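You operate a simulated robot arm through the tools that you are given. There is no shell and no other tool. Be economical: measure what you need, move in short steps, check, and stop when the job is done.

You are at the controls of a simulated two-armed robot. One attempt, no reset.

## Task
Take the rag from the marking bench top and lay it out flat on the press bench top.
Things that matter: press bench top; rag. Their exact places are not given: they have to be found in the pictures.

It is judged by the outcome, as a careful person would: the job done as asked, and still so three seconds after it is handed in. It fails if anything else is knocked over, pushed out of place, dropped, spilled or broken.

## Robot
Two 7-joint arms with two-finger parallel grippers on one trunk, on a base that drives. Base frame: it is fixed to the floor where the robot stands at the start and does not move with it; the origin is under the middle of the robot, x ahead of it, y to its left, z up; the surface under the hand at the start is at about z = 0.86. Units: m, rad, N and s.
The left shoulder is at the start at [0.07, 0.177, 0.82], the right one opposite. With the tool pointing down near the work surface each hand reaches from about 0.1 to 0.66 m from the robot's upright axis, wherever it stands, measured 20 degrees to its own side. Places, roughly: press bench top [0.7, -1.8, 0.9]. Payload 3.43 kg a hand.
Tool frame (each hand has its own): the origin (TCP) lies between the finger pads and is the grasp point; the fingertips stand 0.03 m ahead of it; z points along the fingers, y is the line along which they close. The gripper opens to 0.094 m. The fingers are 0.028 m wide and 0.01 m thick; the gripper's body (0.05 by 0.096 m) begins 0.055 m behind the TCP.
Orientation is that of the tool frame in the base frame, as [roll, pitch, yaw] about the fixed x, y, z axes, in that order (R = Rz(yaw) Ry(pitch) Rx(roll)). With the fingers straight down and closing along the base's y, the tool's x points along the base's -x, its y along +y and its z along -z.

## Interface
- The arms move only by the tool send_rows. It takes "left_deltas", "right_deltas" or both (then of equal length, played together; a hand with none holds still); each is a list of rows, each a list of 7 numbers: the shift along the tool's x, y, z in cm, then the turn, a rotation vector about the tool's x, y, z in rad, then the opening, from 0 (shut) to 1 (fully open). In form: [[dx, dy, dz, ax, ay, az, jaw], ...]. A call has 1 to 20 rows; each row shifts and turns the commanded pose from where the row before left it, along the tool's axes as they then stand. Rows are played at 5 a second. More than 0.05 m and 0.15 rad between two rows, or a gripper value outside its range, and nothing of the call is played. A pose out of reach is approached as far as the arm can. The call stops where the force on the tool passes 40 N (or 10 N more than at its start, if that is more) or the arm is blocked; 0.2 s more then pass. The fingers move at their own pace (about 0.153 m/s each) and stop on an object; they squeeze with about 43 N. The grip force told is the motor's: it shows also when the fingers shut on nothing. Time passes only in rows, and 0.2 s behind the last, so rows that do not move let the fingers close. The reply holds the time, the measured pose of the TCP, the force on the tool along the base axes, the opening and the grip force, in the units named above and with some noise, with the torque about the TCP (base axes, N m) and any sound that the robot's microphone picked up, and new pictures: "show" is both (left out), scene, wrist or none (wrist: the cameras of the hands that moved).
- Cameras (640 x 400 px; columns grow to the right, rows downward): "scene" is now at [0.1425, -0.0134, 1.1601]; the picture's right is [-0.14, -0.99, -0.00], its down [-0.38, 0.05, -0.92] and it looks along [0.91, -0.13, -0.38] (base axes); focal length 269 px, centre (320, 200). "left" rides on the left gripper at [0.076, -0.014, -0.102] in its tool frame; the picture's right is [0.18, 0.98, 0.00], its down [-0.75, 0.14, -0.64] and it looks along [-0.63, 0.12, 0.77] (tool axes); focal length 243 px, centre (320, 200). "right" rides on the right gripper at [0.076, 0.014, -0.103] in its tool frame; the picture's right is [-0.18, 0.98, 0.00], its down [-0.75, -0.14, -0.64] and it looks along [-0.63, -0.12, 0.77] (tool axes); focal length 243 px, centre (320, 200).
- raise_lower(by): slides the trunk up (or, below 0, down) by that many m; the arms and the scene camera ride with it, the base frame stays. It gives what a move gives, with no picture.
- drive_base(legs): drives the robot by 1 to 6 legs, each [ahead, turn to the left] in m and rad, along the robot's own axes; the way and the turn of a leg run together, so that a leg with both is an arc; at most 1.5 m and 3.142 rad a leg. The arms and the cameras ride along, it lands a little off, and it stops where it bumps. It gives what a move gives, and a new picture of the scene camera.
- pan_tilt(pan, tilt): turns the head with the scene camera to pan (to the left, within 1.501 rad either way) and tilt (down, from -0.506 to 1.204), counted from straight ahead of the robot. It gives what a move gives, and a new picture of the scene camera.
- locate(camera, pixels): for up to 12 pixels [column, row] of the newest picture of that camera ("zoom" is the newest enlarged one), the place [x, y, z] in the base frame of the surface seen there, good to about 0.003 m. No time passes.
- close_up(camera, box): a new picture of the part [left, top, right, bottom] of that camera's present view, enlarged. No time passes.
- close_job(): hands the job in; it is judged then, once.

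Go step by step. Measure first, check grasps and placings, and put right what went wrong. The budget is 80 turns and 260 pictures, counting those below and the enlarged ones. Unless the task says otherwise, let go and move clear before handing in, and close with one line.

The tools are called after ">>>" as name(argument=value, ...) on one line, values as JSON. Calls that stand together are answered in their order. send_rows: Moves the arms, as the interface text tells. Its arguments: {"type":"object","properties":{"left_deltas":{"type":"array"},"right_deltas":{"type":"array"},"show":{"type":"string","enum":["both","scene","wrist","none"]}},"required":[]} The other tools are called the same way: raise_lower (by) slides the trunk up or down; drive_base (legs) drives the base; pan_tilt (pan, tilt) turns the head that bears the scene camera; locate (camera, pixels) gives the place of the surface under pixels of a picture; close_up (camera, box) takes an enlarged picture of a part of a camera's view; close_job () hands the job in.

At the start:

```text
time_s: 0.0
left_tcp_pos: [0.4846, 0.1115, 1.0129]
left_tcp_rot: [-3.141, 0.0, 3.141]
left_force: [0.6, -0.3, -0.4]
left_moment: [0.0, -0.01, 0.02]
left_gripper_width: 0.0942
left_finger_force: 0.0
right_tcp_pos: [0.3703, -0.2739, 1.0127]
right_tcp_rot: [-3.141, 0.0, 3.141]
right_force: [-0.5, -0.6, 0.3]
right_moment: [0.01, 0.04, 0.02]
right_gripper_width: 0.0941
right_finger_force: 0.0
trunk travel left (down, up): [-0.4, 0.44]
robot x, y, heading: [-0.0003, -0.0006, 0.0]
head pan, tilt: [-0.141, 0.393]
```

scene: 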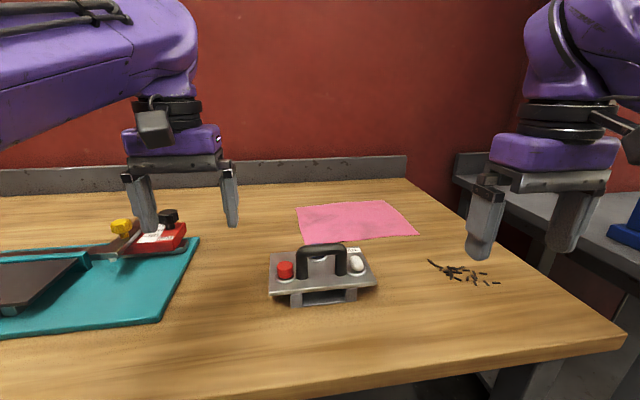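
right: 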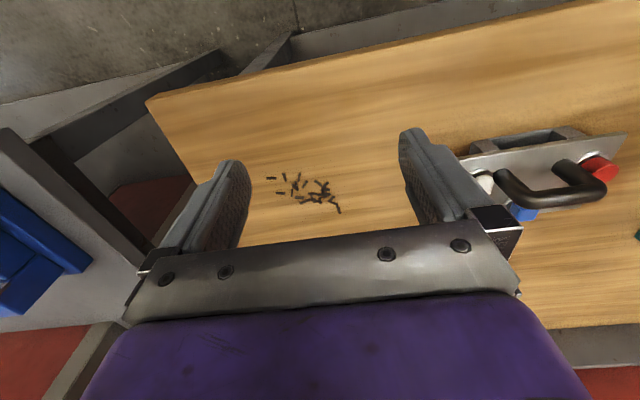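
left: 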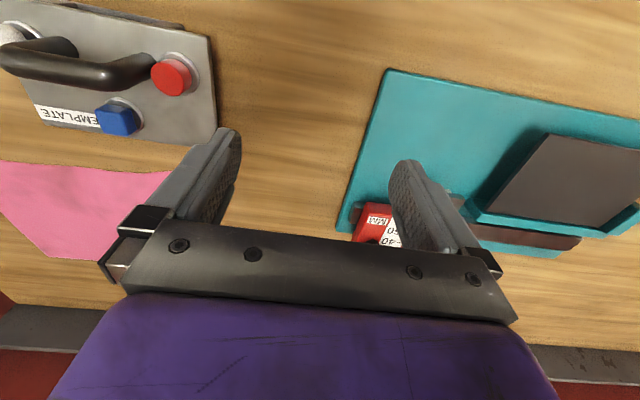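

The pink rag lies flat around pixel (357,220) in the scene, behind the template jig; I'll measure its corners, the bench edge and nearby objects.

>>> locate(camera="scene", pixels=[[297, 206], [389, 201], [418, 234], [304, 241], [355, 220], [270, 290], [375, 285], [320, 246], [405, 180], [620, 345], [470, 275], [355, 250]])

>>> close_up(camera="scene", box=[240, 170, 480, 320])

>>> pan_tilt(pan=-1.2, tilt=0.5)

```text
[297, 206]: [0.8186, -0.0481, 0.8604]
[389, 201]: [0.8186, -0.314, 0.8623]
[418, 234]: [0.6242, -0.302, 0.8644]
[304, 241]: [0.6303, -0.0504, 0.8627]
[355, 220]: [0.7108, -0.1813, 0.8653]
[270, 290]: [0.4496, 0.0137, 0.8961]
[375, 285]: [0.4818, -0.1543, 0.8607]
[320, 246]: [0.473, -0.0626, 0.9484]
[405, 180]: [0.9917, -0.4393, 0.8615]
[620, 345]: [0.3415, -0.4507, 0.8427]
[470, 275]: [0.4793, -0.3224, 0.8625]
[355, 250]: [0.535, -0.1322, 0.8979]
```

```text
2.67 times, centred on (360, 245) of scene
```

zoom: 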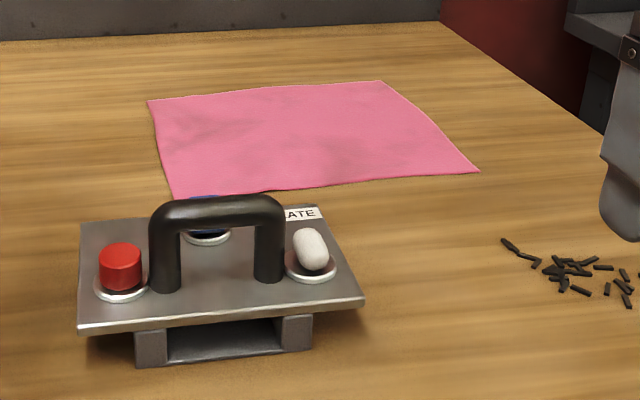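

```text
time_s: 1.3
left_tcp_pos: [0.4846, 0.1107, 1.0135]
left_tcp_rot: [-3.141, 0.0, -3.14]
left_force: [0.1, -0.3, 0.7]
left_moment: [0.03, 0.02, -0.02]
left_gripper_width: 0.0935
left_finger_force: 0.1
right_tcp_pos: [0.3703, -0.2753, 1.0122]
right_tcp_rot: [-3.141, 0.0, -3.141]
right_force: [-0.2, 0.0, -0.6]
right_moment: [0.01, 0.0, -0.02]
right_gripper_width: 0.094
right_finger_force: 0.0
trunk travel left (down, up): [-0.4, 0.44]
robot x, y, heading: [0.0007, -0.0046, 0.004]
head pan, tilt: [-1.201, 0.499]
```

scene: 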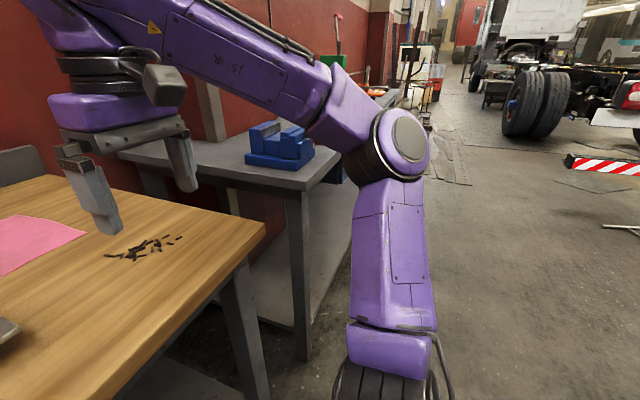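

The grey bench with the blue vise shows at (300,150); I'll measure whether that is the press bench.

>>> locate(camera="scene", pixels=[[230, 150], [300, 185], [130, 155], [280, 160], [345, 155], [262, 228], [375, 95], [340, 95], [360, 80], [20, 185], [260, 165], [315, 150]])

>>> close_up(camera="scene", box=[190, 0, 450, 180])

```text
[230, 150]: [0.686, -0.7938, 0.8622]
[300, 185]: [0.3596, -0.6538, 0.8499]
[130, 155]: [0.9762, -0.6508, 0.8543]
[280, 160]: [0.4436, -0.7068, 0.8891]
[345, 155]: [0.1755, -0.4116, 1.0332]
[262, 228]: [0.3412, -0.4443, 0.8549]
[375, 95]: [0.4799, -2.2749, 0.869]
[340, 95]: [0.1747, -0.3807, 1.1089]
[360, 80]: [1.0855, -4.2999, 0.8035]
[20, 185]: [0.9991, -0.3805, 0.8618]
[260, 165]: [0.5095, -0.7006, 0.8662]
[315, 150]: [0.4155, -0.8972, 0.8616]
```

```text
2.22 times, centred on (320, 90) of scene
```

zoom: 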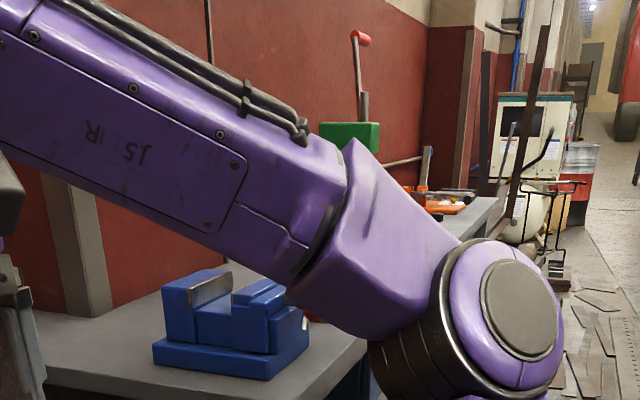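

The near bench with the blue vise is a different one; the press bench lies further away at y≈-1.8. Before driving, I'll look down to see the clearance between the base and the marking bench.

>>> pan_tilt(pan=-0.2, tilt=1.2)

```text
time_s: 2.6
left_tcp_pos: [0.4855, 0.1103, 1.0126]
left_tcp_rot: [-3.141, 0.001, 3.141]
left_force: [0.1, 0.0, 0.0]
left_moment: [0.01, 0.02, 0.01]
left_gripper_width: 0.0939
left_finger_force: 0.0
right_tcp_pos: [0.3699, -0.2744, 1.0125]
right_tcp_rot: [-3.14, 0.001, 3.141]
right_force: [-0.2, 0.1, -0.4]
right_moment: [-0.03, 0.01, 0.01]
right_gripper_width: 0.0939
right_finger_force: 0.0
trunk travel left (down, up): [-0.4, 0.44]
robot x, y, heading: [-0.0009, 0.0008, -0.003]
head pan, tilt: [-0.201, 1.201]
```

scene: 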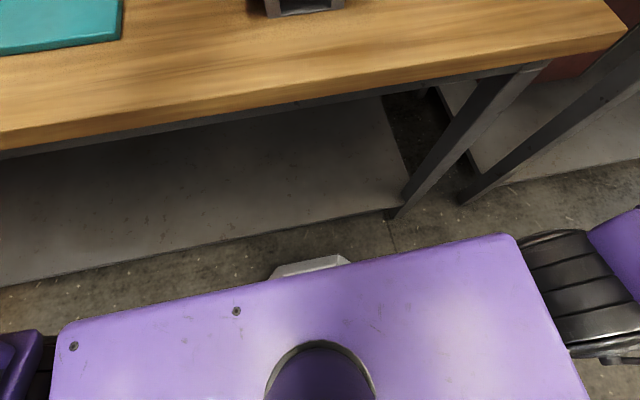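

>>> locate(camera="scene", pixels=[[310, 267], [330, 258], [250, 238], [400, 207], [300, 110], [100, 135], [380, 250], [345, 245], [450, 190], [300, 285]])

```text
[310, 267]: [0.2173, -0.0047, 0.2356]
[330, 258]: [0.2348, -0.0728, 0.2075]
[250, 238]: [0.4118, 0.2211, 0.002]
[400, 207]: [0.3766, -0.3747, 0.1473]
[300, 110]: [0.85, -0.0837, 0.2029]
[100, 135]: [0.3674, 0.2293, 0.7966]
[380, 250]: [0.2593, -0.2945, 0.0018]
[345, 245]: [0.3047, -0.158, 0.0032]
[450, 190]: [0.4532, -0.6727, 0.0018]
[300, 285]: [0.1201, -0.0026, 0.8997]
```

The base front is at x≈0.235 and the bench edge/shelf at x≈0.36, so driving 0.09 ahead is safe and brings the rag's near edge within reach.

>>> drive_base(legs=[[0.09, 0]])

>>> pan_tilt(pan=-0.2, tilt=0.5)

```text
time_s: 3.7
left_tcp_pos: [0.5772, 0.1104, 1.0117]
left_tcp_rot: [-3.141, -0.001, -3.139]
left_force: [-0.4, -0.9, -0.2]
left_moment: [-0.02, 0.03, -0.03]
left_gripper_width: 0.0941
left_finger_force: 0.0
right_tcp_pos: [0.4627, -0.2729, 1.0112]
right_tcp_rot: [3.141, -0.001, -3.139]
right_force: [-0.8, 0.4, -0.3]
right_moment: [-0.01, 0.03, 0.01]
right_gripper_width: 0.0938
right_finger_force: 0.0
trunk travel left (down, up): [-0.4, 0.44]
robot x, y, heading: [0.0909, 0.0046, 0.004]
head pan, tilt: [-0.201, 1.201]
```

scene: 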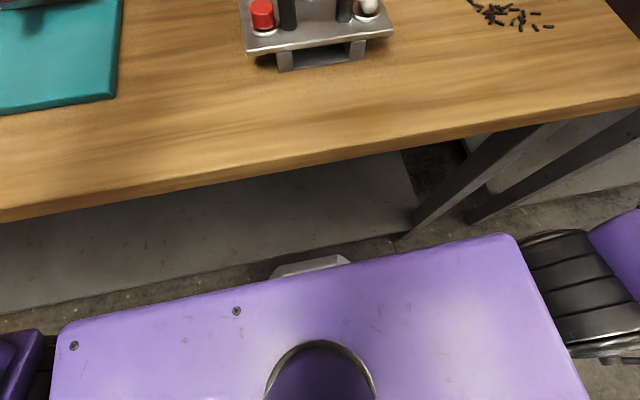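

```text
time_s: 4.8
left_tcp_pos: [0.5778, 0.1121, 1.0127]
left_tcp_rot: [3.14, 0.0, -3.139]
left_force: [0.3, 0.9, 0.5]
left_moment: [0.0, -0.01, 0.02]
left_gripper_width: 0.0941
left_finger_force: 0.1
right_tcp_pos: [0.4621, -0.2727, 1.0122]
right_tcp_rot: [-3.141, 0.001, -3.14]
right_force: [-0.8, -0.3, 1.0]
right_moment: [0.0, 0.0, 0.01]
right_gripper_width: 0.0942
right_finger_force: 0.1
trunk travel left (down, up): [-0.4, 0.44]
robot x, y, heading: [0.0898, -0.0041, 0.001]
head pan, tilt: [-0.201, 0.499]
```

scene: 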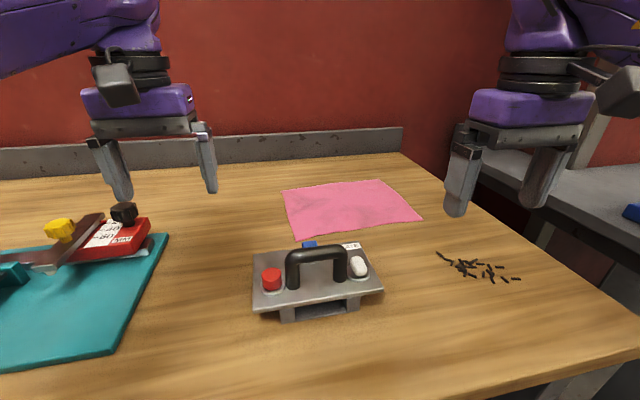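

The drive went as intended. I'll turn both hands a quarter turn (cameras outward) so that the fingers close across the rag's near edge.

>>> send_rows(left_deltas=[[0, 0, 0, 0, 0, 0.1428, 1], [0, 0, 0, 0, 0, 0.1428, 1], [0, 0, 0, 0, 0, 0.1428, 1], [0, 0, 0, 0, 0, 0.1428, 1], [0, 0, 0, 0, 0, 0.1428, 1], [0, 0, 0, 0, 0, 0.1428, 1], [0, 0, 0, 0, 0, 0.1428, 1], [0, 0, 0, 0, 0, 0.1428, 1], [0, 0, 0, 0, 0, 0.1428, 1], [0, 0, 0, 0, 0, 0.1428, 1], [0, 0, 0, 0, 0, 0.1428, 1]], right_deltas=[[0, 0, 0, 0, 0, -0.1428, 1], [0, 0, 0, 0, 0, -0.1428, 1], [0, 0, 0, 0, 0, -0.1428, 1], [0, 0, 0, 0, 0, -0.1428, 1], [0, 0, 0, 0, 0, -0.1428, 1], [0, 0, 0, 0, 0, -0.1428, 1], [0, 0, 0, 0, 0, -0.1428, 1], [0, 0, 0, 0, 0, -0.1428, 1], [0, 0, 0, 0, 0, -0.1428, 1], [0, 0, 0, 0, 0, -0.1428, 1], [0, 0, 0, 0, 0, -0.1428, 1]], show="both")

>>> locate(camera="scene", pixels=[[284, 190], [379, 180], [421, 217], [294, 239], [360, 229], [330, 180], [310, 243], [318, 250]])

```text
time_s: 7.2
left_tcp_pos: [0.575, 0.1116, 1.012]
left_tcp_rot: [3.141, -0.002, 1.569]
left_force: [-0.1, -0.2, 0.0]
left_moment: [-0.01, 0.01, -0.02]
left_gripper_width: 0.0942
left_finger_force: 0.1
right_tcp_pos: [0.4614, -0.2752, 1.0131]
right_tcp_rot: [3.141, 0.0, -1.569]
right_force: [-0.1, -0.3, 0.4]
right_moment: [0.01, 0.02, 0.06]
right_gripper_width: 0.094
right_finger_force: 0.1
trunk travel left (down, up): [-0.4, 0.44]
robot x, y, heading: [0.0885, 0.0028, 0.004]
head pan, tilt: [-0.201, 0.499]
```

scene: 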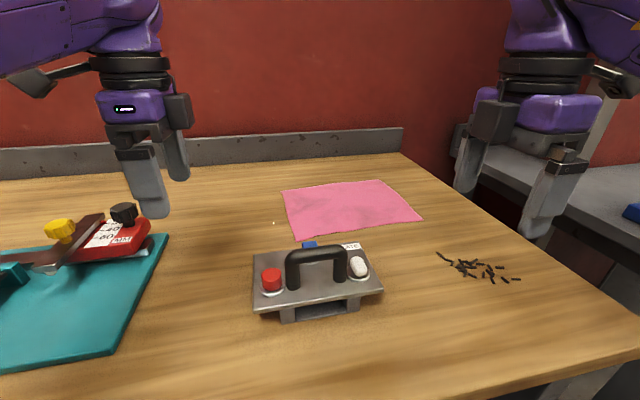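
right: 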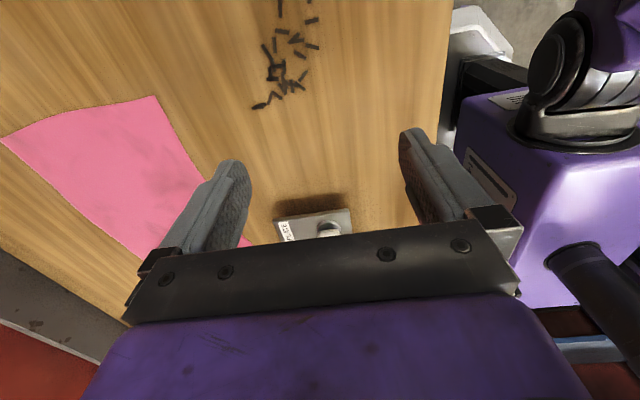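
left: 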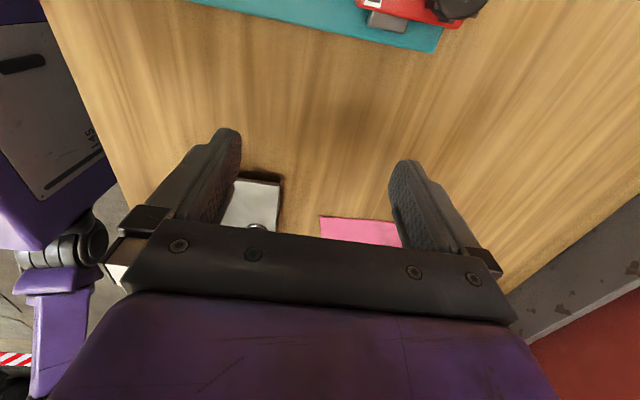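

```text
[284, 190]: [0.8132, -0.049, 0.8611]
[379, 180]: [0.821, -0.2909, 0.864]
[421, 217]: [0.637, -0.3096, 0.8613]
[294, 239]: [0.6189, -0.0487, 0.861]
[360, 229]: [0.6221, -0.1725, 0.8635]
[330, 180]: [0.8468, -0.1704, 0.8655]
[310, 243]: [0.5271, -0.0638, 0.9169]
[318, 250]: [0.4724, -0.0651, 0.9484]
```

Both hands turned correctly; the near edge runs from about (0.619,-0.05) to (0.637,-0.31). I'll move over two grasp points near the near corners and come down to z≈0.93.

>>> send_rows(left_deltas=[[-3.6, 1.14, 0, 0, 0, 0, 0.45], [-3.6, 1.14, 0, 0, 0, 0, 0.45], [-3.6, 1.14, 0, 0, 0, 0, 0.45], [-3.6, 1.14, 0, 0, 0, 0, 0.45], [-3.6, 1.14, 0, 0, 0, 0, 0.45], [0, 0, 4.1, 0, 0, 0, 0.45], [0, 0, 4.1, 0, 0, 0, 0.45], [0, 0, 0, 0, 0, 0, 0.45]], right_deltas=[[0.26, -3.58, 0, 0, 0, 0, 0.45], [0.26, -3.58, 0, 0, 0, 0, 0.45], [0.26, -3.58, 0, 0, 0, 0, 0.45], [0.26, -3.58, 0, 0, 0, 0, 0.45], [0.26, -3.58, 0, 0, 0, 0, 0.45], [0, 0, 4.1, 0, 0, 0, 0.45], [0, 0, 4.1, 0, 0, 0, 0.45], [0, 0, 0, 0, 0, 0, 0.45]], show="both")

```text
time_s: 8.9
left_tcp_pos: [0.6139, -0.0301, 0.8904]
left_tcp_rot: [3.118, 0.001, 1.567]
left_force: [-6.8, 4.0, 16.9]
left_moment: [0.13, 0.81, -0.13]
left_gripper_width: 0.0467
left_finger_force: 3.7
left hand out of reach, approached as far as the arm can: row 3, 4, 5
right_tcp_pos: [0.6386, -0.2858, 0.9337]
right_tcp_rot: [-3.141, -0.003, -1.569]
right_force: [0.5, -0.1, -0.3]
right_moment: [0.02, -0.01, -0.01]
right_gripper_width: 0.0421
right_finger_force: 0.1
trunk travel left (down, up): [-0.4, 0.44]
robot x, y, heading: [0.0908, -0.0024, 0.007]
head pan, tilt: [-0.201, 0.499]
stopped in row 8 (left hand): the force on the tool passed its limit at 48 N (the readings are from after the stop); the commanded pose is now the measured one
```

scene: 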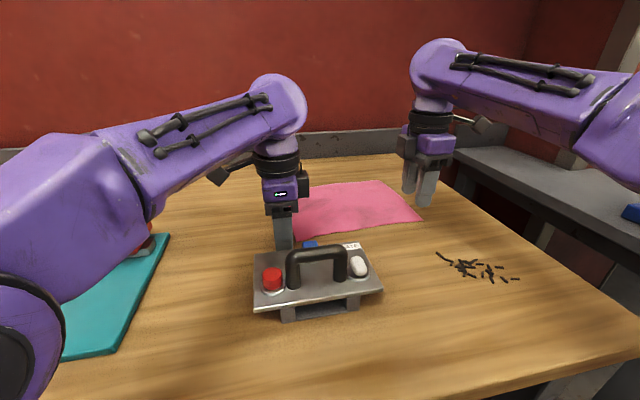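
right: 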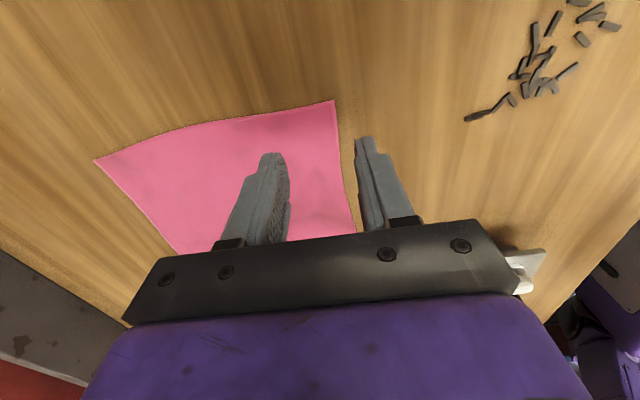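
left: 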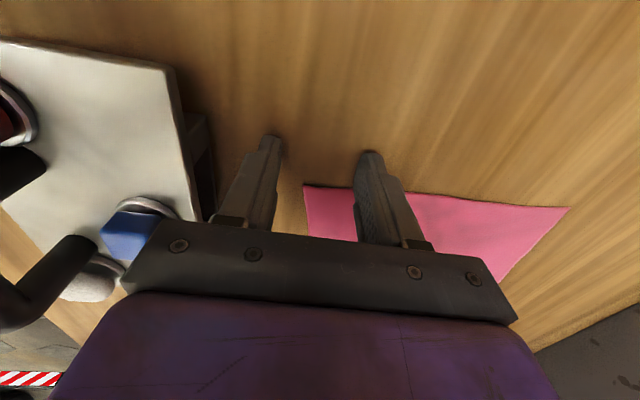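

The left hand couldn't reach with this wrist angle and touched down on bare wood at (0.614,-0.03). The jig hasn't moved. I'll lift the left hand and turn it halfway back toward its starting angle.

>>> send_rows(left_deltas=[[0, 0, -4, 0, 0, 0, 0.45], [0, 0, -4, 0.02, 0, 0, 0.45], [0, 0, -4, 0, 0, 0, 0.45], [0, 0, 0, 0, 0, -0.15, 0.45], [0, 0, 0, 0, 0, -0.15, 0.45], [0, 0, 0, 0, 0, -0.15, 0.45], [0, 0, 0, 0, 0, -0.15, 0.45], [0, 0, 0, 0, 0, -0.15, 0.45]], show="scene")

>>> send_rows(left_deltas=[[-2.6, 1.2, 0, 0, 0, 0, 0.45], [0, 0, 0, 0, 0, 0, 0.45]], show="none")

```text
time_s: 10.7
left_tcp_pos: [0.6195, -0.0085, 0.9749]
left_tcp_rot: [-3.122, 0.015, 2.344]
left_force: [-0.7, 0.0, -0.1]
left_moment: [0.03, -0.03, 0.03]
left_gripper_width: 0.0421
left_finger_force: 0.0
left hand out of reach, approached as far as the arm can: row 2, 3
right_tcp_pos: [0.6398, -0.2864, 0.9304]
right_tcp_rot: [3.139, -0.002, -1.569]
right_force: [0.2, -0.8, -0.4]
right_moment: [0.04, 0.0, -0.04]
right_gripper_width: 0.0423
right_finger_force: 0.1
trunk travel left (down, up): [-0.4, 0.44]
robot x, y, heading: [0.0931, 0.0019, 0.001]
head pan, tilt: [-0.201, 0.499]
```

scene: 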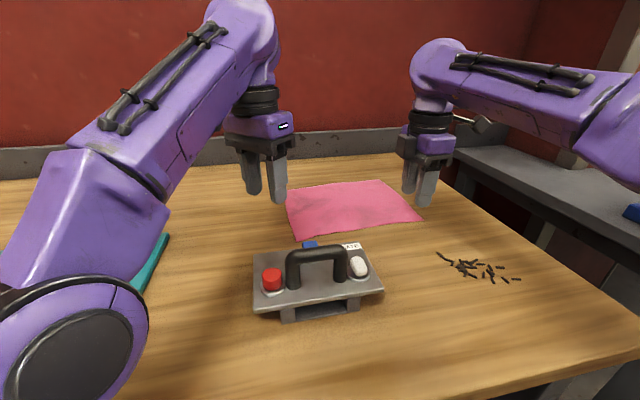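

```text
time_s: 11.3
left_tcp_pos: [0.6206, -0.0091, 0.9729]
left_tcp_rot: [-3.123, 0.009, 2.345]
left_force: [-0.3, -0.5, -0.2]
left_moment: [-0.01, -0.02, 0.0]
left_gripper_width: 0.0424
left_finger_force: 0.0
left hand out of reach, approached as far as the arm can: row 1
right_tcp_pos: [0.6414, -0.2858, 0.9317]
right_tcp_rot: [3.14, -0.001, -1.569]
right_force: [-0.4, -0.3, 0.0]
right_moment: [-0.01, 0.01, -0.02]
right_gripper_width: 0.0421
right_finger_force: 0.1
trunk travel left (down, up): [-0.4, 0.44]
robot x, y, heading: [0.0913, 0.0021, 0.001]
head pan, tilt: [-0.201, 0.499]
```

The left arm can't reach across its own body from here, so I'll move the robot about 0.17 m to the right to centre it on the rag. I'll raise the trunk first to clear everything.

>>> raise_lower(by=0.2)

>>> drive_base(legs=[[-0.55, 0], [0, -0.379], [0.46, 0], [0, 0.379], [0.1, 0]])

```text
time_s: 13.4
left_tcp_pos: [0.6203, -0.0101, 1.1707]
left_tcp_rot: [-3.117, 0.007, 2.34]
left_force: [-0.8, 0.1, -0.1]
left_moment: [-0.02, 0.01, 0.04]
left_gripper_width: 0.0423
left_finger_force: 0.1
right_tcp_pos: [0.641, -0.2857, 1.13]
right_tcp_rot: [3.14, -0.003, -1.569]
right_force: [0.5, -0.1, 0.0]
right_moment: [0.03, 0.0, 0.0]
right_gripper_width: 0.0421
right_finger_force: 0.1
trunk travel left (down, up): [-0.6, 0.24]
robot x, y, heading: [0.0939, -0.0008, 0.005]
head pan, tilt: [-0.201, 0.499]
```

```text
time_s: 22.1
left_tcp_pos: [0.5776, -0.1807, 1.1683]
left_tcp_rot: [-3.121, 0.005, 2.34]
left_force: [-0.7, 0.3, 0.1]
left_moment: [0.01, 0.0, 0.01]
left_gripper_width: 0.0421
left_finger_force: 0.1
right_tcp_pos: [0.5957, -0.4557, 1.1315]
right_tcp_rot: [3.14, -0.002, -1.573]
right_force: [-0.2, 0.3, 0.1]
right_moment: [-0.05, 0.01, 0.01]
right_gripper_width: 0.0424
right_finger_force: 0.0
trunk travel left (down, up): [-0.6, 0.24]
robot x, y, heading: [0.0466, -0.169, -0.001]
head pan, tilt: [-0.201, 0.499]
```

scene: 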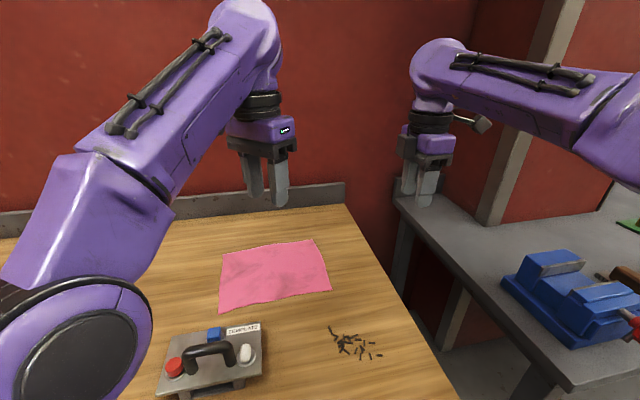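

The rag is now centred ahead. I'll go forward another 0.04 and then position both hands over the grasp points, still high.

>>> drive_base(legs=[[0.04, 0]])

>>> send_rows(left_deltas=[[2.8, 0, 0, 0, 0, 0, 0.45], [2.8, 0, 0, 0, 0, 0, 0.45], [0, 0, 0, 0, 0, 0.154, 0.45], [0, 0, 0, 0, 0, 0.154, 0.45]], right_deltas=[[0, 0, 0, 0, 0, 0, 0.45], [0, 0, 0, 0, 0, 0, 0.45], [0, 0, 0, 0, 0, 0, 0.45], [0, 0, 0, 0, 0, 0, 0.45]], show="none")

```text
time_s: 22.9
left_tcp_pos: [0.6128, -0.1786, 1.1724]
left_tcp_rot: [-3.117, 0.009, 2.342]
left_force: [0.4, 0.1, 1.1]
left_moment: [0.0, -0.03, 0.02]
left_gripper_width: 0.0422
left_finger_force: 0.0
right_tcp_pos: [0.6309, -0.4544, 1.1338]
right_tcp_rot: [-3.139, -0.002, -1.573]
right_force: [-0.3, -0.3, 0.4]
right_moment: [0.01, -0.01, -0.06]
right_gripper_width: 0.0422
right_finger_force: 0.0
trunk travel left (down, up): [-0.6, 0.24]
robot x, y, heading: [0.0839, -0.1688, -0.002]
head pan, tilt: [-0.201, 0.499]
```

scene: 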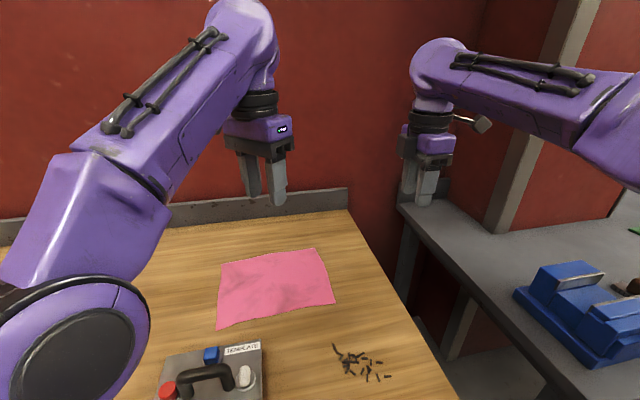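

```text
refused: row 3 steps farther than a row can; nothing moved
```

Row 3 was just over the turn limit, so I'm resending with smaller turns, rotation first and then the shift.

>>> send_rows(left_deltas=[[0, 0, 0, 0, 0, 0.1285, 0.45], [0, 0, 0, 0, 0, 0.1285, 0.45], [0, 0, 0, 0, 0, 0.1285, 0.45], [0, 0, 0, 0, 0, 0.1285, 0.45], [0, 0, 0, 0, 0, 0.1285, 0.45], [0, 0, 0, 0, 0, 0.1285, 0.45], [2.8, 0.5, 0, 0.024, 0, 0, 0.45], [2.8, 0.5, 0, 0, 0, 0, 0.45], [2.8, 0.5, 0, 0, 0, 0, 0.45], [2.7, 0.4, 0, 0, 0, 0, 0.45], [0, 0, 0, 0, 0, 0, 0.45]], right_deltas=[[0, 0, 0, 0, 0, 0, 0.45], [0, 0, 0, 0, 0, 0, 0.45], [0, 0, 0, 0, 0, 0, 0.45], [0, 0, 0, 0, 0, 0, 0.45], [0, 0, 0, 0, 0, 0, 0.45], [0, 0, 0, 0, 0, 0, 0.45], [-4.2, -0.2, 0, 0, 0, 0, 0.45], [-4.2, -0.2, 0, 0, 0, 0, 0.45], [-4.2, -0.2, 0, 0, 0, 0, 0.45], [-4.0, -0.2, 0, 0, 0, 0, 0.45], [0, 0, 0, 0, 0, 0, 0.45]], show="scene")

```text
time_s: 25.3
left_tcp_pos: [0.6351, -0.0693, 1.1667]
left_tcp_rot: [-3.104, 0.021, 1.57]
left_force: [-0.2, 0.0, 0.2]
left_moment: [0.03, 0.02, -0.01]
left_gripper_width: 0.0423
left_finger_force: 0.1
right_tcp_pos: [0.6455, -0.2922, 1.1312]
right_tcp_rot: [3.141, 0.0, -1.571]
right_force: [-0.1, -0.5, 0.0]
right_moment: [0.02, 0.02, -0.02]
right_gripper_width: 0.0424
right_finger_force: 0.0
trunk travel left (down, up): [-0.6, 0.24]
robot x, y, heading: [0.0866, -0.1686, -0.002]
head pan, tilt: [-0.201, 0.499]
```

scene: 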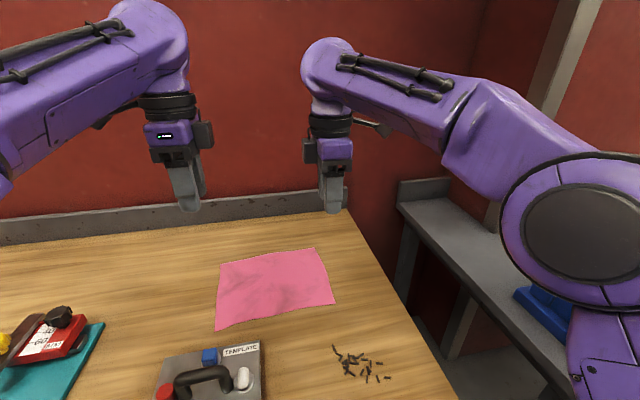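

Both hands reached their spots. Before lowering the trunk, I'll check how high the right elbow is over the vise and where the rag edge is.

>>> locate(camera="scene", pixels=[[590, 230], [560, 290], [520, 280], [600, 360], [530, 310], [219, 330], [335, 303], [317, 249], [219, 263], [275, 318], [262, 345]])

>>> pan_tilt(pan=-0.8, tilt=0.8)

```text
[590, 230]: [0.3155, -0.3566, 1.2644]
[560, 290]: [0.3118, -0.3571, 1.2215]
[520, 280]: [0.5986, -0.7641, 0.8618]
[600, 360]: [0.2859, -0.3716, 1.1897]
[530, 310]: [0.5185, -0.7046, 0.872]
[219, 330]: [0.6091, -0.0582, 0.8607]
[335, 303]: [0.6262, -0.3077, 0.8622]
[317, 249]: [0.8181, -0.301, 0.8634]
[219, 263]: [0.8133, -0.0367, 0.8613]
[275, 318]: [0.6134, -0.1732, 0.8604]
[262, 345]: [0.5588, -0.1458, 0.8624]
```

```text
time_s: 26.3
left_tcp_pos: [0.6351, -0.0674, 1.1658]
left_tcp_rot: [-3.103, 0.024, 1.573]
left_force: [-0.1, 0.0, -0.3]
left_moment: [0.01, -0.01, 0.03]
left_gripper_width: 0.0422
left_finger_force: 0.0
right_tcp_pos: [0.6453, -0.2916, 1.1309]
right_tcp_rot: [-3.141, -0.002, -1.572]
right_force: [0.2, -0.3, -0.4]
right_moment: [-0.02, 0.04, 0.0]
right_gripper_width: 0.0421
right_finger_force: 0.1
trunk travel left (down, up): [-0.6, 0.24]
robot x, y, heading: [0.086, -0.1688, -0.001]
head pan, tilt: [-0.799, 0.799]
```

scene: 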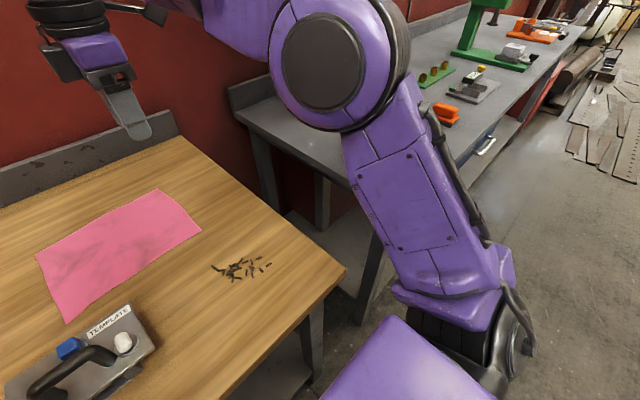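

The elbow is above z≈1.2 and clear of the vise, so I'll lower the trunk and fine-align the hands.

>>> raise_lower(by=-0.2)

>>> send_rows(left_deltas=[[0, -1.0, 0, -0.037, 0.022, 0, 0.45], [0, 0, 3.5, 0, 0, 0, 0.45], [0, 0, 1.5, 0, 0, 0, 0.45], [0, 0, 0, 0, 0, 0, 0.45]], right_deltas=[[0, 0.5, 0, 0, 0, 0, 0.45], [0, 0, 0, 0, 0, 0, 0.45], [0, 0, 1.5, 0, 0, 0, 0.45], [0, 0, 0, 0, 0, 0, 0.45]], show="wrist")

>>> pan_tilt(pan=-0.1, tilt=0.6)

```text
time_s: 28.5
left_tcp_pos: [0.635, -0.0677, 0.967]
left_tcp_rot: [-3.103, 0.023, 1.573]
left_force: [-0.6, -0.3, 0.6]
left_moment: [0.0, -0.01, 0.0]
left_gripper_width: 0.0422
left_finger_force: 0.0
right_tcp_pos: [0.6456, -0.29, 0.9304]
right_tcp_rot: [3.141, -0.002, -1.573]
right_force: [0.0, -0.4, -0.4]
right_moment: [-0.05, -0.02, 0.04]
right_gripper_width: 0.0426
right_finger_force: 0.0
trunk travel left (down, up): [-0.4, 0.44]
robot x, y, heading: [0.0885, -0.1696, 0.003]
head pan, tilt: [-0.799, 0.799]
```

```text
time_s: 29.5
left_tcp_pos: [0.6269, -0.0664, 0.9188]
left_tcp_rot: [3.141, 0.002, 1.568]
left_force: [0.6, -0.6, 0.0]
left_moment: [0.03, -0.02, -0.02]
left_gripper_width: 0.0421
left_finger_force: 0.1
right_tcp_pos: [0.6405, -0.2902, 0.9158]
right_tcp_rot: [-3.141, -0.002, -1.571]
right_force: [-0.2, 0.5, 0.3]
right_moment: [0.0, -0.01, -0.01]
right_gripper_width: 0.0422
right_finger_force: 0.1
trunk travel left (down, up): [-0.4, 0.44]
robot x, y, heading: [0.084, -0.1695, 0.0]
head pan, tilt: [-0.799, 0.799]
```

right: 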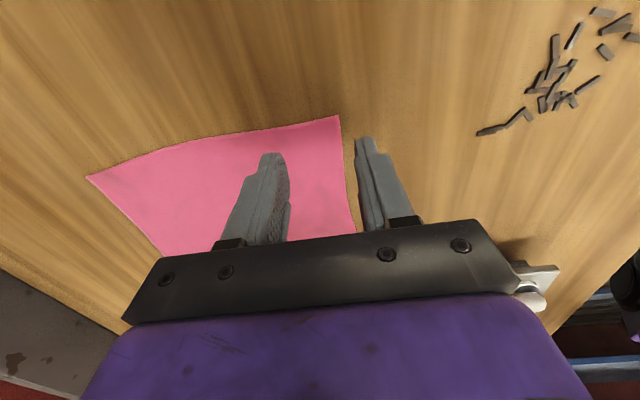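
left: 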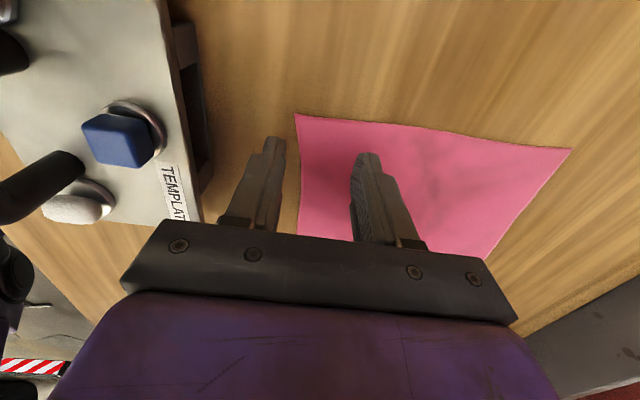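

```text
time_s: 30.6
left_tcp_pos: [0.6258, -0.0666, 0.917]
left_tcp_rot: [-3.142, 0.001, 1.572]
left_force: [-0.8, 0.3, 0.6]
left_moment: [-0.01, 0.0, 0.0]
left_gripper_width: 0.0425
left_finger_force: 0.0
right_tcp_pos: [0.6399, -0.2905, 0.9157]
right_tcp_rot: [-3.141, 0.0, -1.572]
right_force: [0.1, 0.5, 0.2]
right_moment: [-0.01, 0.04, -0.06]
right_gripper_width: 0.0422
right_finger_force: 0.0
trunk travel left (down, up): [-0.4, 0.44]
robot x, y, heading: [0.087, -0.1658, 0.001]
head pan, tilt: [-0.099, 0.6]
```

scene: 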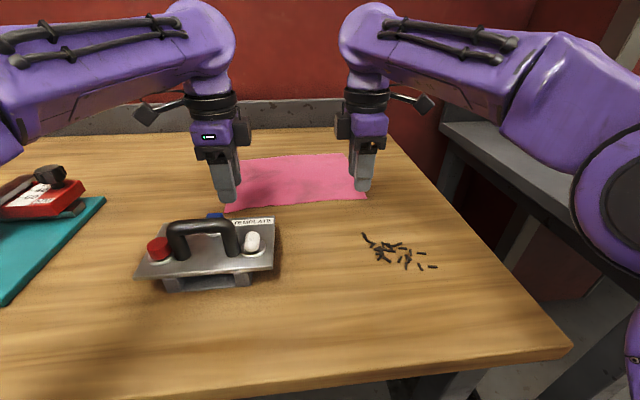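

The near edge runs between the fingers of both hands. I'll go down until the tips touch lightly, then close.

>>> send_rows(left_deltas=[[0, 0, 1.5, 0, 0, 0, 0.45], [0, 0, 0.8, 0, 0, 0, 0.45], [0, 0, 0.25, 0, 0, 0, 0.45], [0, 0, 0.1, 0, 0, 0, 0.45], [0, 0, 0, 0, 0, 0, 0.45]], right_deltas=[[0, 0, 1.5, 0, 0, 0, 0.45], [0, 0, 0.7, 0, 0, 0, 0.45], [0, 0, 0.25, 0, 0, 0, 0.45], [0, 0, 0.1, 0, 0, 0, 0.45], [0, 0, 0, 0, 0, 0, 0.45]], show="none")

```text
time_s: 31.8
left_tcp_pos: [0.6244, -0.0669, 0.892]
left_tcp_rot: [-3.141, 0.003, 1.571]
left_force: [1.6, 0.3, 3.8]
left_moment: [0.02, -0.1, 0.02]
left_gripper_width: 0.0427
left_finger_force: 0.1
right_tcp_pos: [0.6397, -0.2899, 0.8911]
right_tcp_rot: [-3.139, -0.002, -1.572]
right_force: [0.9, -0.8, 6.9]
right_moment: [-0.08, -0.19, -0.03]
right_gripper_width: 0.0428
right_finger_force: 0.8
trunk travel left (down, up): [-0.4, 0.44]
robot x, y, heading: [0.0893, -0.1707, -0.001]
head pan, tilt: [-0.099, 0.6]
```

Both hands press lightly on the rag (4 and 7 N), so I'm closing the fingers now.

>>> send_rows(left_deltas=[[0, 0, 0.05, 0, 0, 0, 0.25], [0, 0, 0, 0, 0, 0, 0.1], [0, 0, 0, 0, 0, 0, 0], [0, 0, 0, 0, 0, 0, 0], [0, 0, 0, 0, 0, 0, 0]], right_deltas=[[0, 0, 0, 0, 0, 0, 0.25], [0, 0, 0, 0, 0, 0, 0.1], [0, 0, 0, 0, 0, 0, 0], [0, 0, 0, 0, 0, 0, 0], [0, 0, 0, 0, 0, 0, 0]], show="both")

```text
time_s: 33.0
left_tcp_pos: [0.6232, -0.0682, 0.8915]
left_tcp_rot: [3.139, 0.0, 1.573]
left_force: [1.3, -0.9, 10.1]
left_moment: [0.06, -0.11, -0.02]
left_gripper_width: 0.0023
left_finger_force: 36.7
right_tcp_pos: [0.6378, -0.2893, 0.8924]
right_tcp_rot: [-3.14, -0.001, -1.574]
right_force: [-0.9, 0.4, 5.4]
right_moment: [0.03, -0.03, 0.01]
right_gripper_width: 0.0023
right_finger_force: 37.1
trunk travel left (down, up): [-0.4, 0.44]
robot x, y, heading: [0.0898, -0.1753, 0.001]
head pan, tilt: [-0.099, 0.6]
```

scene: 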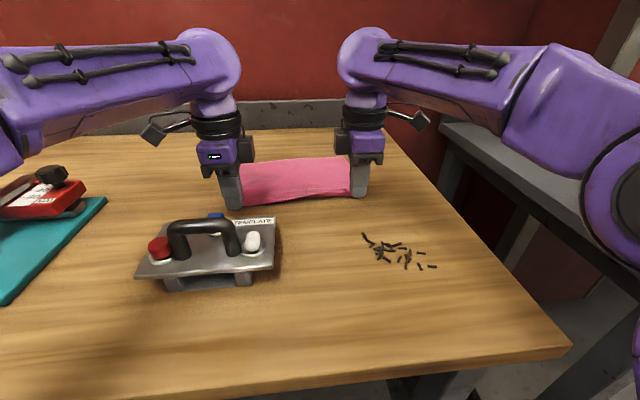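
right: 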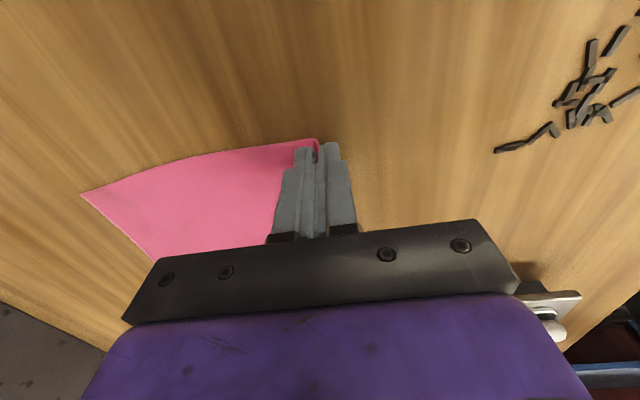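
left: 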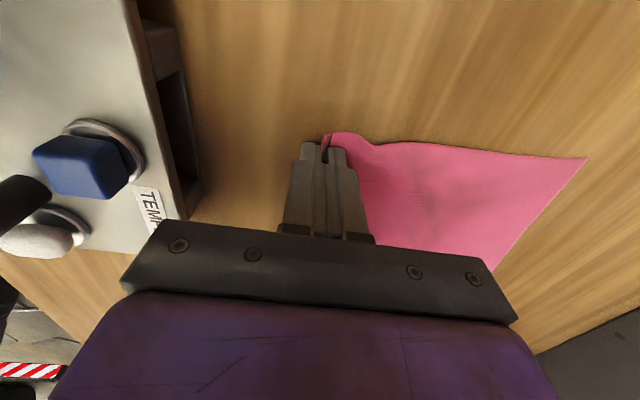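

Both hands show cloth pinched between the fingers (2.3 mm gap). I'll lift straight up gently and check.

>>> send_rows(left_deltas=[[0, 0, -2, 0, 0, 0, 0], [0, 0, -2, 0, 0, 0, 0], [0, 0, -3, 0, 0, 0, 0], [0, 0, -3, 0, 0, 0, 0], [0, 0, 0, 0, 0, 0, 0]], right_deltas=[[0, 0, -2, 0, 0, 0, 0], [0, 0, -2, 0, 0, 0, 0], [0, 0, -3, 0, 0, 0, 0], [0, 0, -3, 0, 0, 0, 0], [0, 0, 0, 0, 0, 0, 0]], show="scene")

```text
time_s: 34.2
left_tcp_pos: [0.6239, -0.0667, 0.9907]
left_tcp_rot: [3.141, 0.001, 1.571]
left_force: [-0.4, -1.3, 0.0]
left_moment: [0.02, -0.03, 0.02]
left_gripper_width: 0.0024
left_finger_force: 37.1
right_tcp_pos: [0.6407, -0.2899, 0.9915]
right_tcp_rot: [-3.14, -0.002, -1.572]
right_force: [-0.5, 1.4, 0.0]
right_moment: [0.04, -0.01, 0.0]
right_gripper_width: 0.0022
right_finger_force: 37.2
trunk travel left (down, up): [-0.4, 0.44]
robot x, y, heading: [0.0887, -0.1695, 0.005]
head pan, tilt: [-0.099, 0.6]
```

scene: 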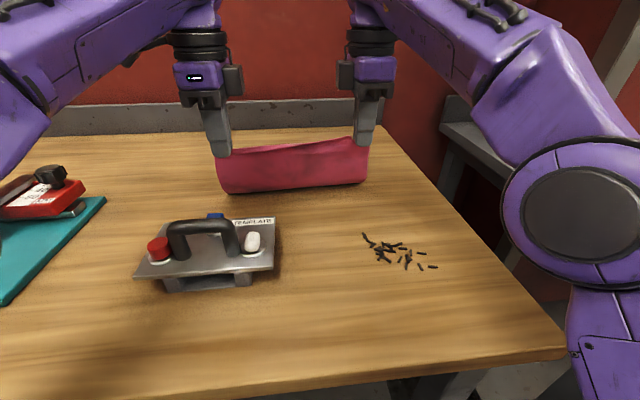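

The rag hangs from both hands. I'll raise the trunk high, back away, then turn toward the press bench and look.

>>> raise_lower(by=0.3)

>>> drive_base(legs=[[-0.6, 0], [0, -0.8]])

```text
time_s: 37.2
left_tcp_pos: [0.6241, -0.0671, 1.2894]
left_tcp_rot: [3.141, 0.001, 1.57]
left_force: [0.4, -0.7, 0.0]
left_moment: [-0.04, -0.04, 0.02]
left_gripper_width: 0.0025
left_finger_force: 37.1
right_tcp_pos: [0.6398, -0.2909, 1.291]
right_tcp_rot: [-3.14, -0.002, -1.573]
right_force: [-0.1, 1.6, -0.4]
right_moment: [0.03, 0.0, 0.0]
right_gripper_width: 0.0021
right_finger_force: 36.4
trunk travel left (down, up): [-0.7, 0.14]
robot x, y, heading: [0.0851, -0.1709, -0.001]
head pan, tilt: [-0.099, 0.6]
```

```text
time_s: 42.6
left_tcp_pos: [-0.0581, -0.4809, 1.2908]
left_tcp_rot: [3.141, 0.003, 0.775]
left_force: [-1.1, -1.6, -0.2]
left_moment: [-0.01, 0.03, 0.05]
left_gripper_width: 0.0026
left_finger_force: 36.8
right_tcp_pos: [-0.2062, -0.6491, 1.2913]
right_tcp_rot: [-3.141, -0.002, -2.369]
right_force: [1.0, -0.2, -0.3]
right_moment: [-0.02, -0.02, 0.06]
right_gripper_width: 0.0023
right_finger_force: 36.5
trunk travel left (down, up): [-0.7, 0.14]
robot x, y, heading: [-0.5057, -0.1666, -0.797]
head pan, tilt: [-0.099, 0.6]
```

scene: 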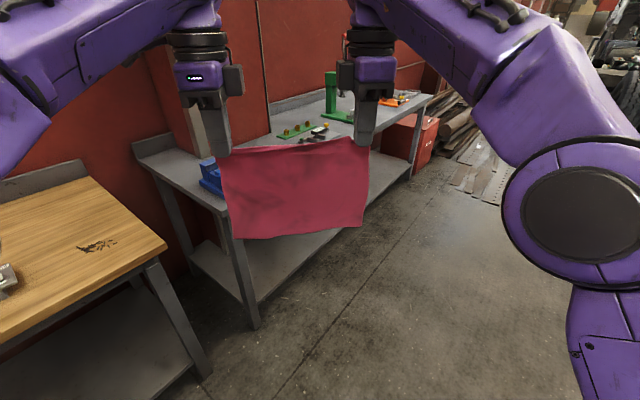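

The grey bench is one long bench (vise at the near end, green press further along). I'll drive alongside it and face it.

>>> drive_base(legs=[[0, -0.774], [1.2, 0], [0, 1.571]])

>>> pan_tilt(pan=0.0, tilt=0.25)

```text
time_s: 54.7
left_tcp_pos: [0.0347, -1.2721, 1.2896]
left_tcp_rot: [-3.141, 0.002, 1.6]
left_force: [0.4, -1.1, 0.0]
left_moment: [-0.05, -0.01, -0.05]
left_gripper_width: 0.0022
left_finger_force: 37.1
right_tcp_pos: [0.0582, -1.4937, 1.2912]
right_tcp_rot: [-3.141, 0.0, -1.543]
right_force: [-0.3, 0.1, 0.2]
right_moment: [0.01, 0.0, -0.03]
right_gripper_width: 0.0023
right_finger_force: 36.9
trunk travel left (down, up): [-0.7, 0.14]
robot x, y, heading: [-0.5, -1.388, 0.026]
head pan, tilt: [-0.099, 0.6]
```

scene: 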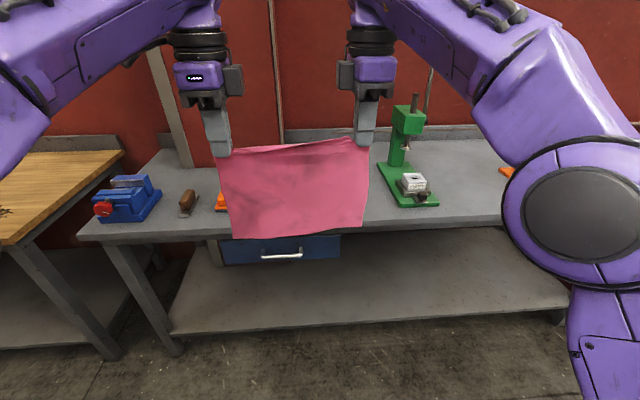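

```text
time_s: 55.5
left_tcp_pos: [0.0354, -1.2723, 1.2913]
left_tcp_rot: [3.142, 0.0, 1.6]
left_force: [1.3, -0.4, 0.6]
left_moment: [-0.02, -0.01, -0.05]
left_gripper_width: 0.0022
left_finger_force: 36.7
right_tcp_pos: [0.0597, -1.4951, 1.2913]
right_tcp_rot: [3.141, 0.0, -1.543]
right_force: [-0.8, 0.6, 1.0]
right_moment: [-0.01, 0.0, -0.04]
right_gripper_width: 0.0021
right_finger_force: 36.8
trunk travel left (down, up): [-0.7, 0.14]
robot x, y, heading: [-0.4987, -1.3903, 0.026]
head pan, tilt: [0.0, 0.25]
```

scene: 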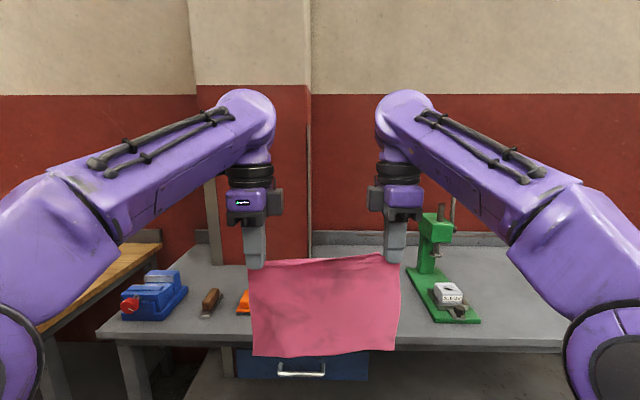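

Let me measure the items and the free area around the press.

>>> locate(camera="scene", pixels=[[242, 305], [208, 305], [412, 272], [435, 320], [480, 318], [420, 340], [520, 335], [500, 270], [560, 345], [330, 252], [120, 335], [340, 250]])

>>> pan_tilt(pan=-0.6, tilt=0.35)

```text
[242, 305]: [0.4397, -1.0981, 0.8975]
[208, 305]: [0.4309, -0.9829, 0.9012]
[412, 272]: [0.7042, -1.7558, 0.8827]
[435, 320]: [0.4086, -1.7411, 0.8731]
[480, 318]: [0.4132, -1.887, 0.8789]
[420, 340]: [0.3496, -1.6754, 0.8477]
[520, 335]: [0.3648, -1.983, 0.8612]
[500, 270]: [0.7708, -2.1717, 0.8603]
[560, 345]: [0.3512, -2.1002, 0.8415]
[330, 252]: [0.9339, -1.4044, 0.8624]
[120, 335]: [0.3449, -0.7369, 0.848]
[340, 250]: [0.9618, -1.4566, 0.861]
```

```text
time_s: 56.5
left_tcp_pos: [0.0367, -1.2715, 1.2895]
left_tcp_rot: [-3.141, 0.002, 1.601]
left_force: [0.0, -0.7, 0.3]
left_moment: [-0.01, -0.02, -0.04]
left_gripper_width: 0.0024
left_finger_force: 37.2
right_tcp_pos: [0.059, -1.4941, 1.2919]
right_tcp_rot: [-3.141, -0.001, -1.542]
right_force: [-0.8, 1.7, -0.5]
right_moment: [0.0, 0.03, -0.06]
right_gripper_width: 0.0022
right_finger_force: 36.4
trunk travel left (down, up): [-0.7, 0.14]
robot x, y, heading: [-0.4962, -1.3885, 0.027]
head pan, tilt: [-0.6, 0.351]
```

scene: 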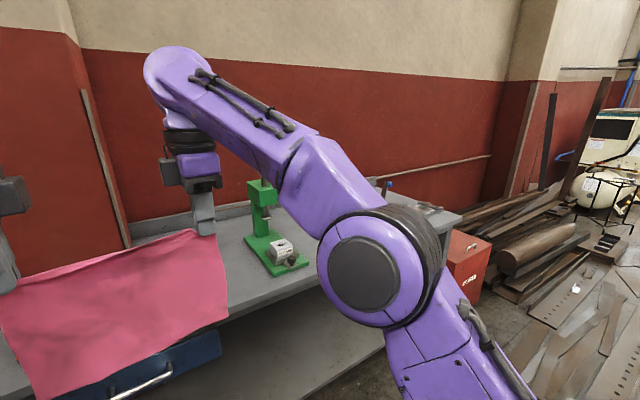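

The stretch behind the rag and the one right of the press are still hidden. I'll move 0.45 m further right, staying back from the bench, and look again.

>>> drive_base(legs=[[0, -1.6], [0.45, 0], [0, 1.574]])

>>> pan_tilt(pan=0.45, tilt=0.35)

>>> pan_tilt(pan=-0.1, tilt=0.35)

```text
time_s: 67.0
left_tcp_pos: [0.0377, -1.7382, 1.2894]
left_tcp_rot: [3.141, 0.002, 1.573]
left_force: [-0.6, -0.2, -0.6]
left_moment: [-0.01, 0.02, -0.06]
left_gripper_width: 0.0025
left_finger_force: 37.2
right_tcp_pos: [0.0542, -1.9619, 1.2913]
right_tcp_rot: [-3.141, 0.001, -1.571]
right_force: [0.1, 0.3, -0.7]
right_moment: [0.03, 0.0, -0.05]
right_gripper_width: 0.0024
right_finger_force: 36.5
trunk travel left (down, up): [-0.7, 0.14]
robot x, y, heading: [-0.498, -1.8423, -0.0]
head pan, tilt: [-0.6, 0.351]
```

scene: 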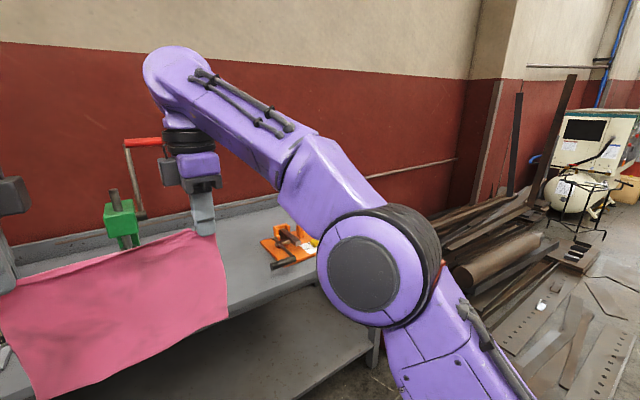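

```text
time_s: 68.3
left_tcp_pos: [0.0383, -1.7381, 1.2893]
left_tcp_rot: [-3.141, 0.001, 1.572]
left_force: [-0.3, -0.9, 0.0]
left_moment: [-0.02, 0.0, 0.02]
left_gripper_width: 0.0023
left_finger_force: 37.4
right_tcp_pos: [0.0543, -1.9621, 1.2911]
right_tcp_rot: [3.141, 0.0, -1.57]
right_force: [0.3, 0.3, 0.4]
right_moment: [-0.01, -0.02, -0.04]
right_gripper_width: 0.0021
right_finger_force: 37.3
trunk travel left (down, up): [-0.7, 0.14]
robot x, y, heading: [-0.4991, -1.8364, 0.001]
head pan, tilt: [0.45, 0.351]
```

scene: 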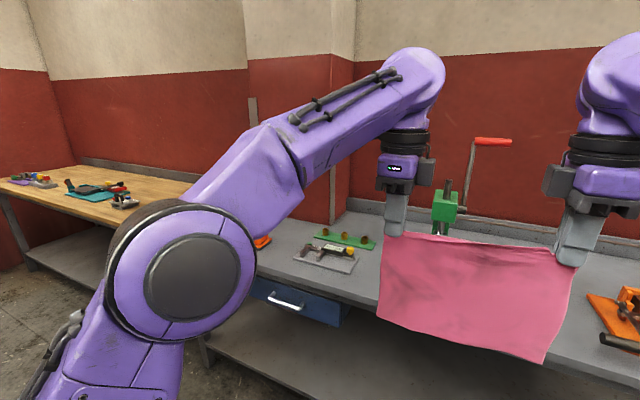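

```text
time_s: 69.2
left_tcp_pos: [0.0379, -1.7378, 1.2892]
left_tcp_rot: [-3.14, 0.001, 1.57]
left_force: [0.1, -1.3, 0.6]
left_moment: [-0.04, 0.0, -0.06]
left_gripper_width: 0.0022
left_finger_force: 37.1
right_tcp_pos: [0.0544, -1.961, 1.2913]
right_tcp_rot: [-3.141, 0.0, -1.569]
right_force: [-0.2, 0.8, -0.3]
right_moment: [0.02, 0.02, -0.07]
right_gripper_width: 0.0023
right_finger_force: 36.4
trunk travel left (down, up): [-0.7, 0.14]
robot x, y, heading: [-0.4982, -1.8386, -0.002]
head pan, tilt: [-0.099, 0.351]
```

scene: 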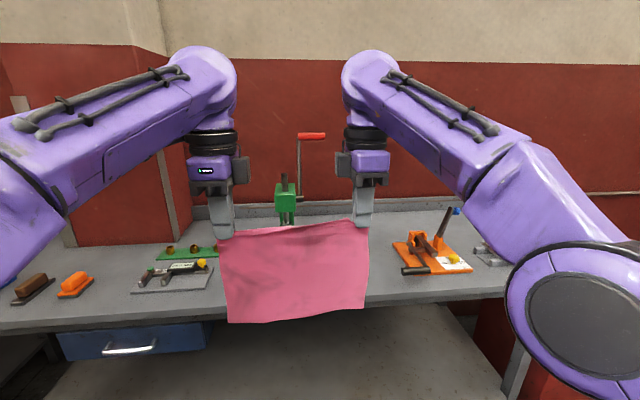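

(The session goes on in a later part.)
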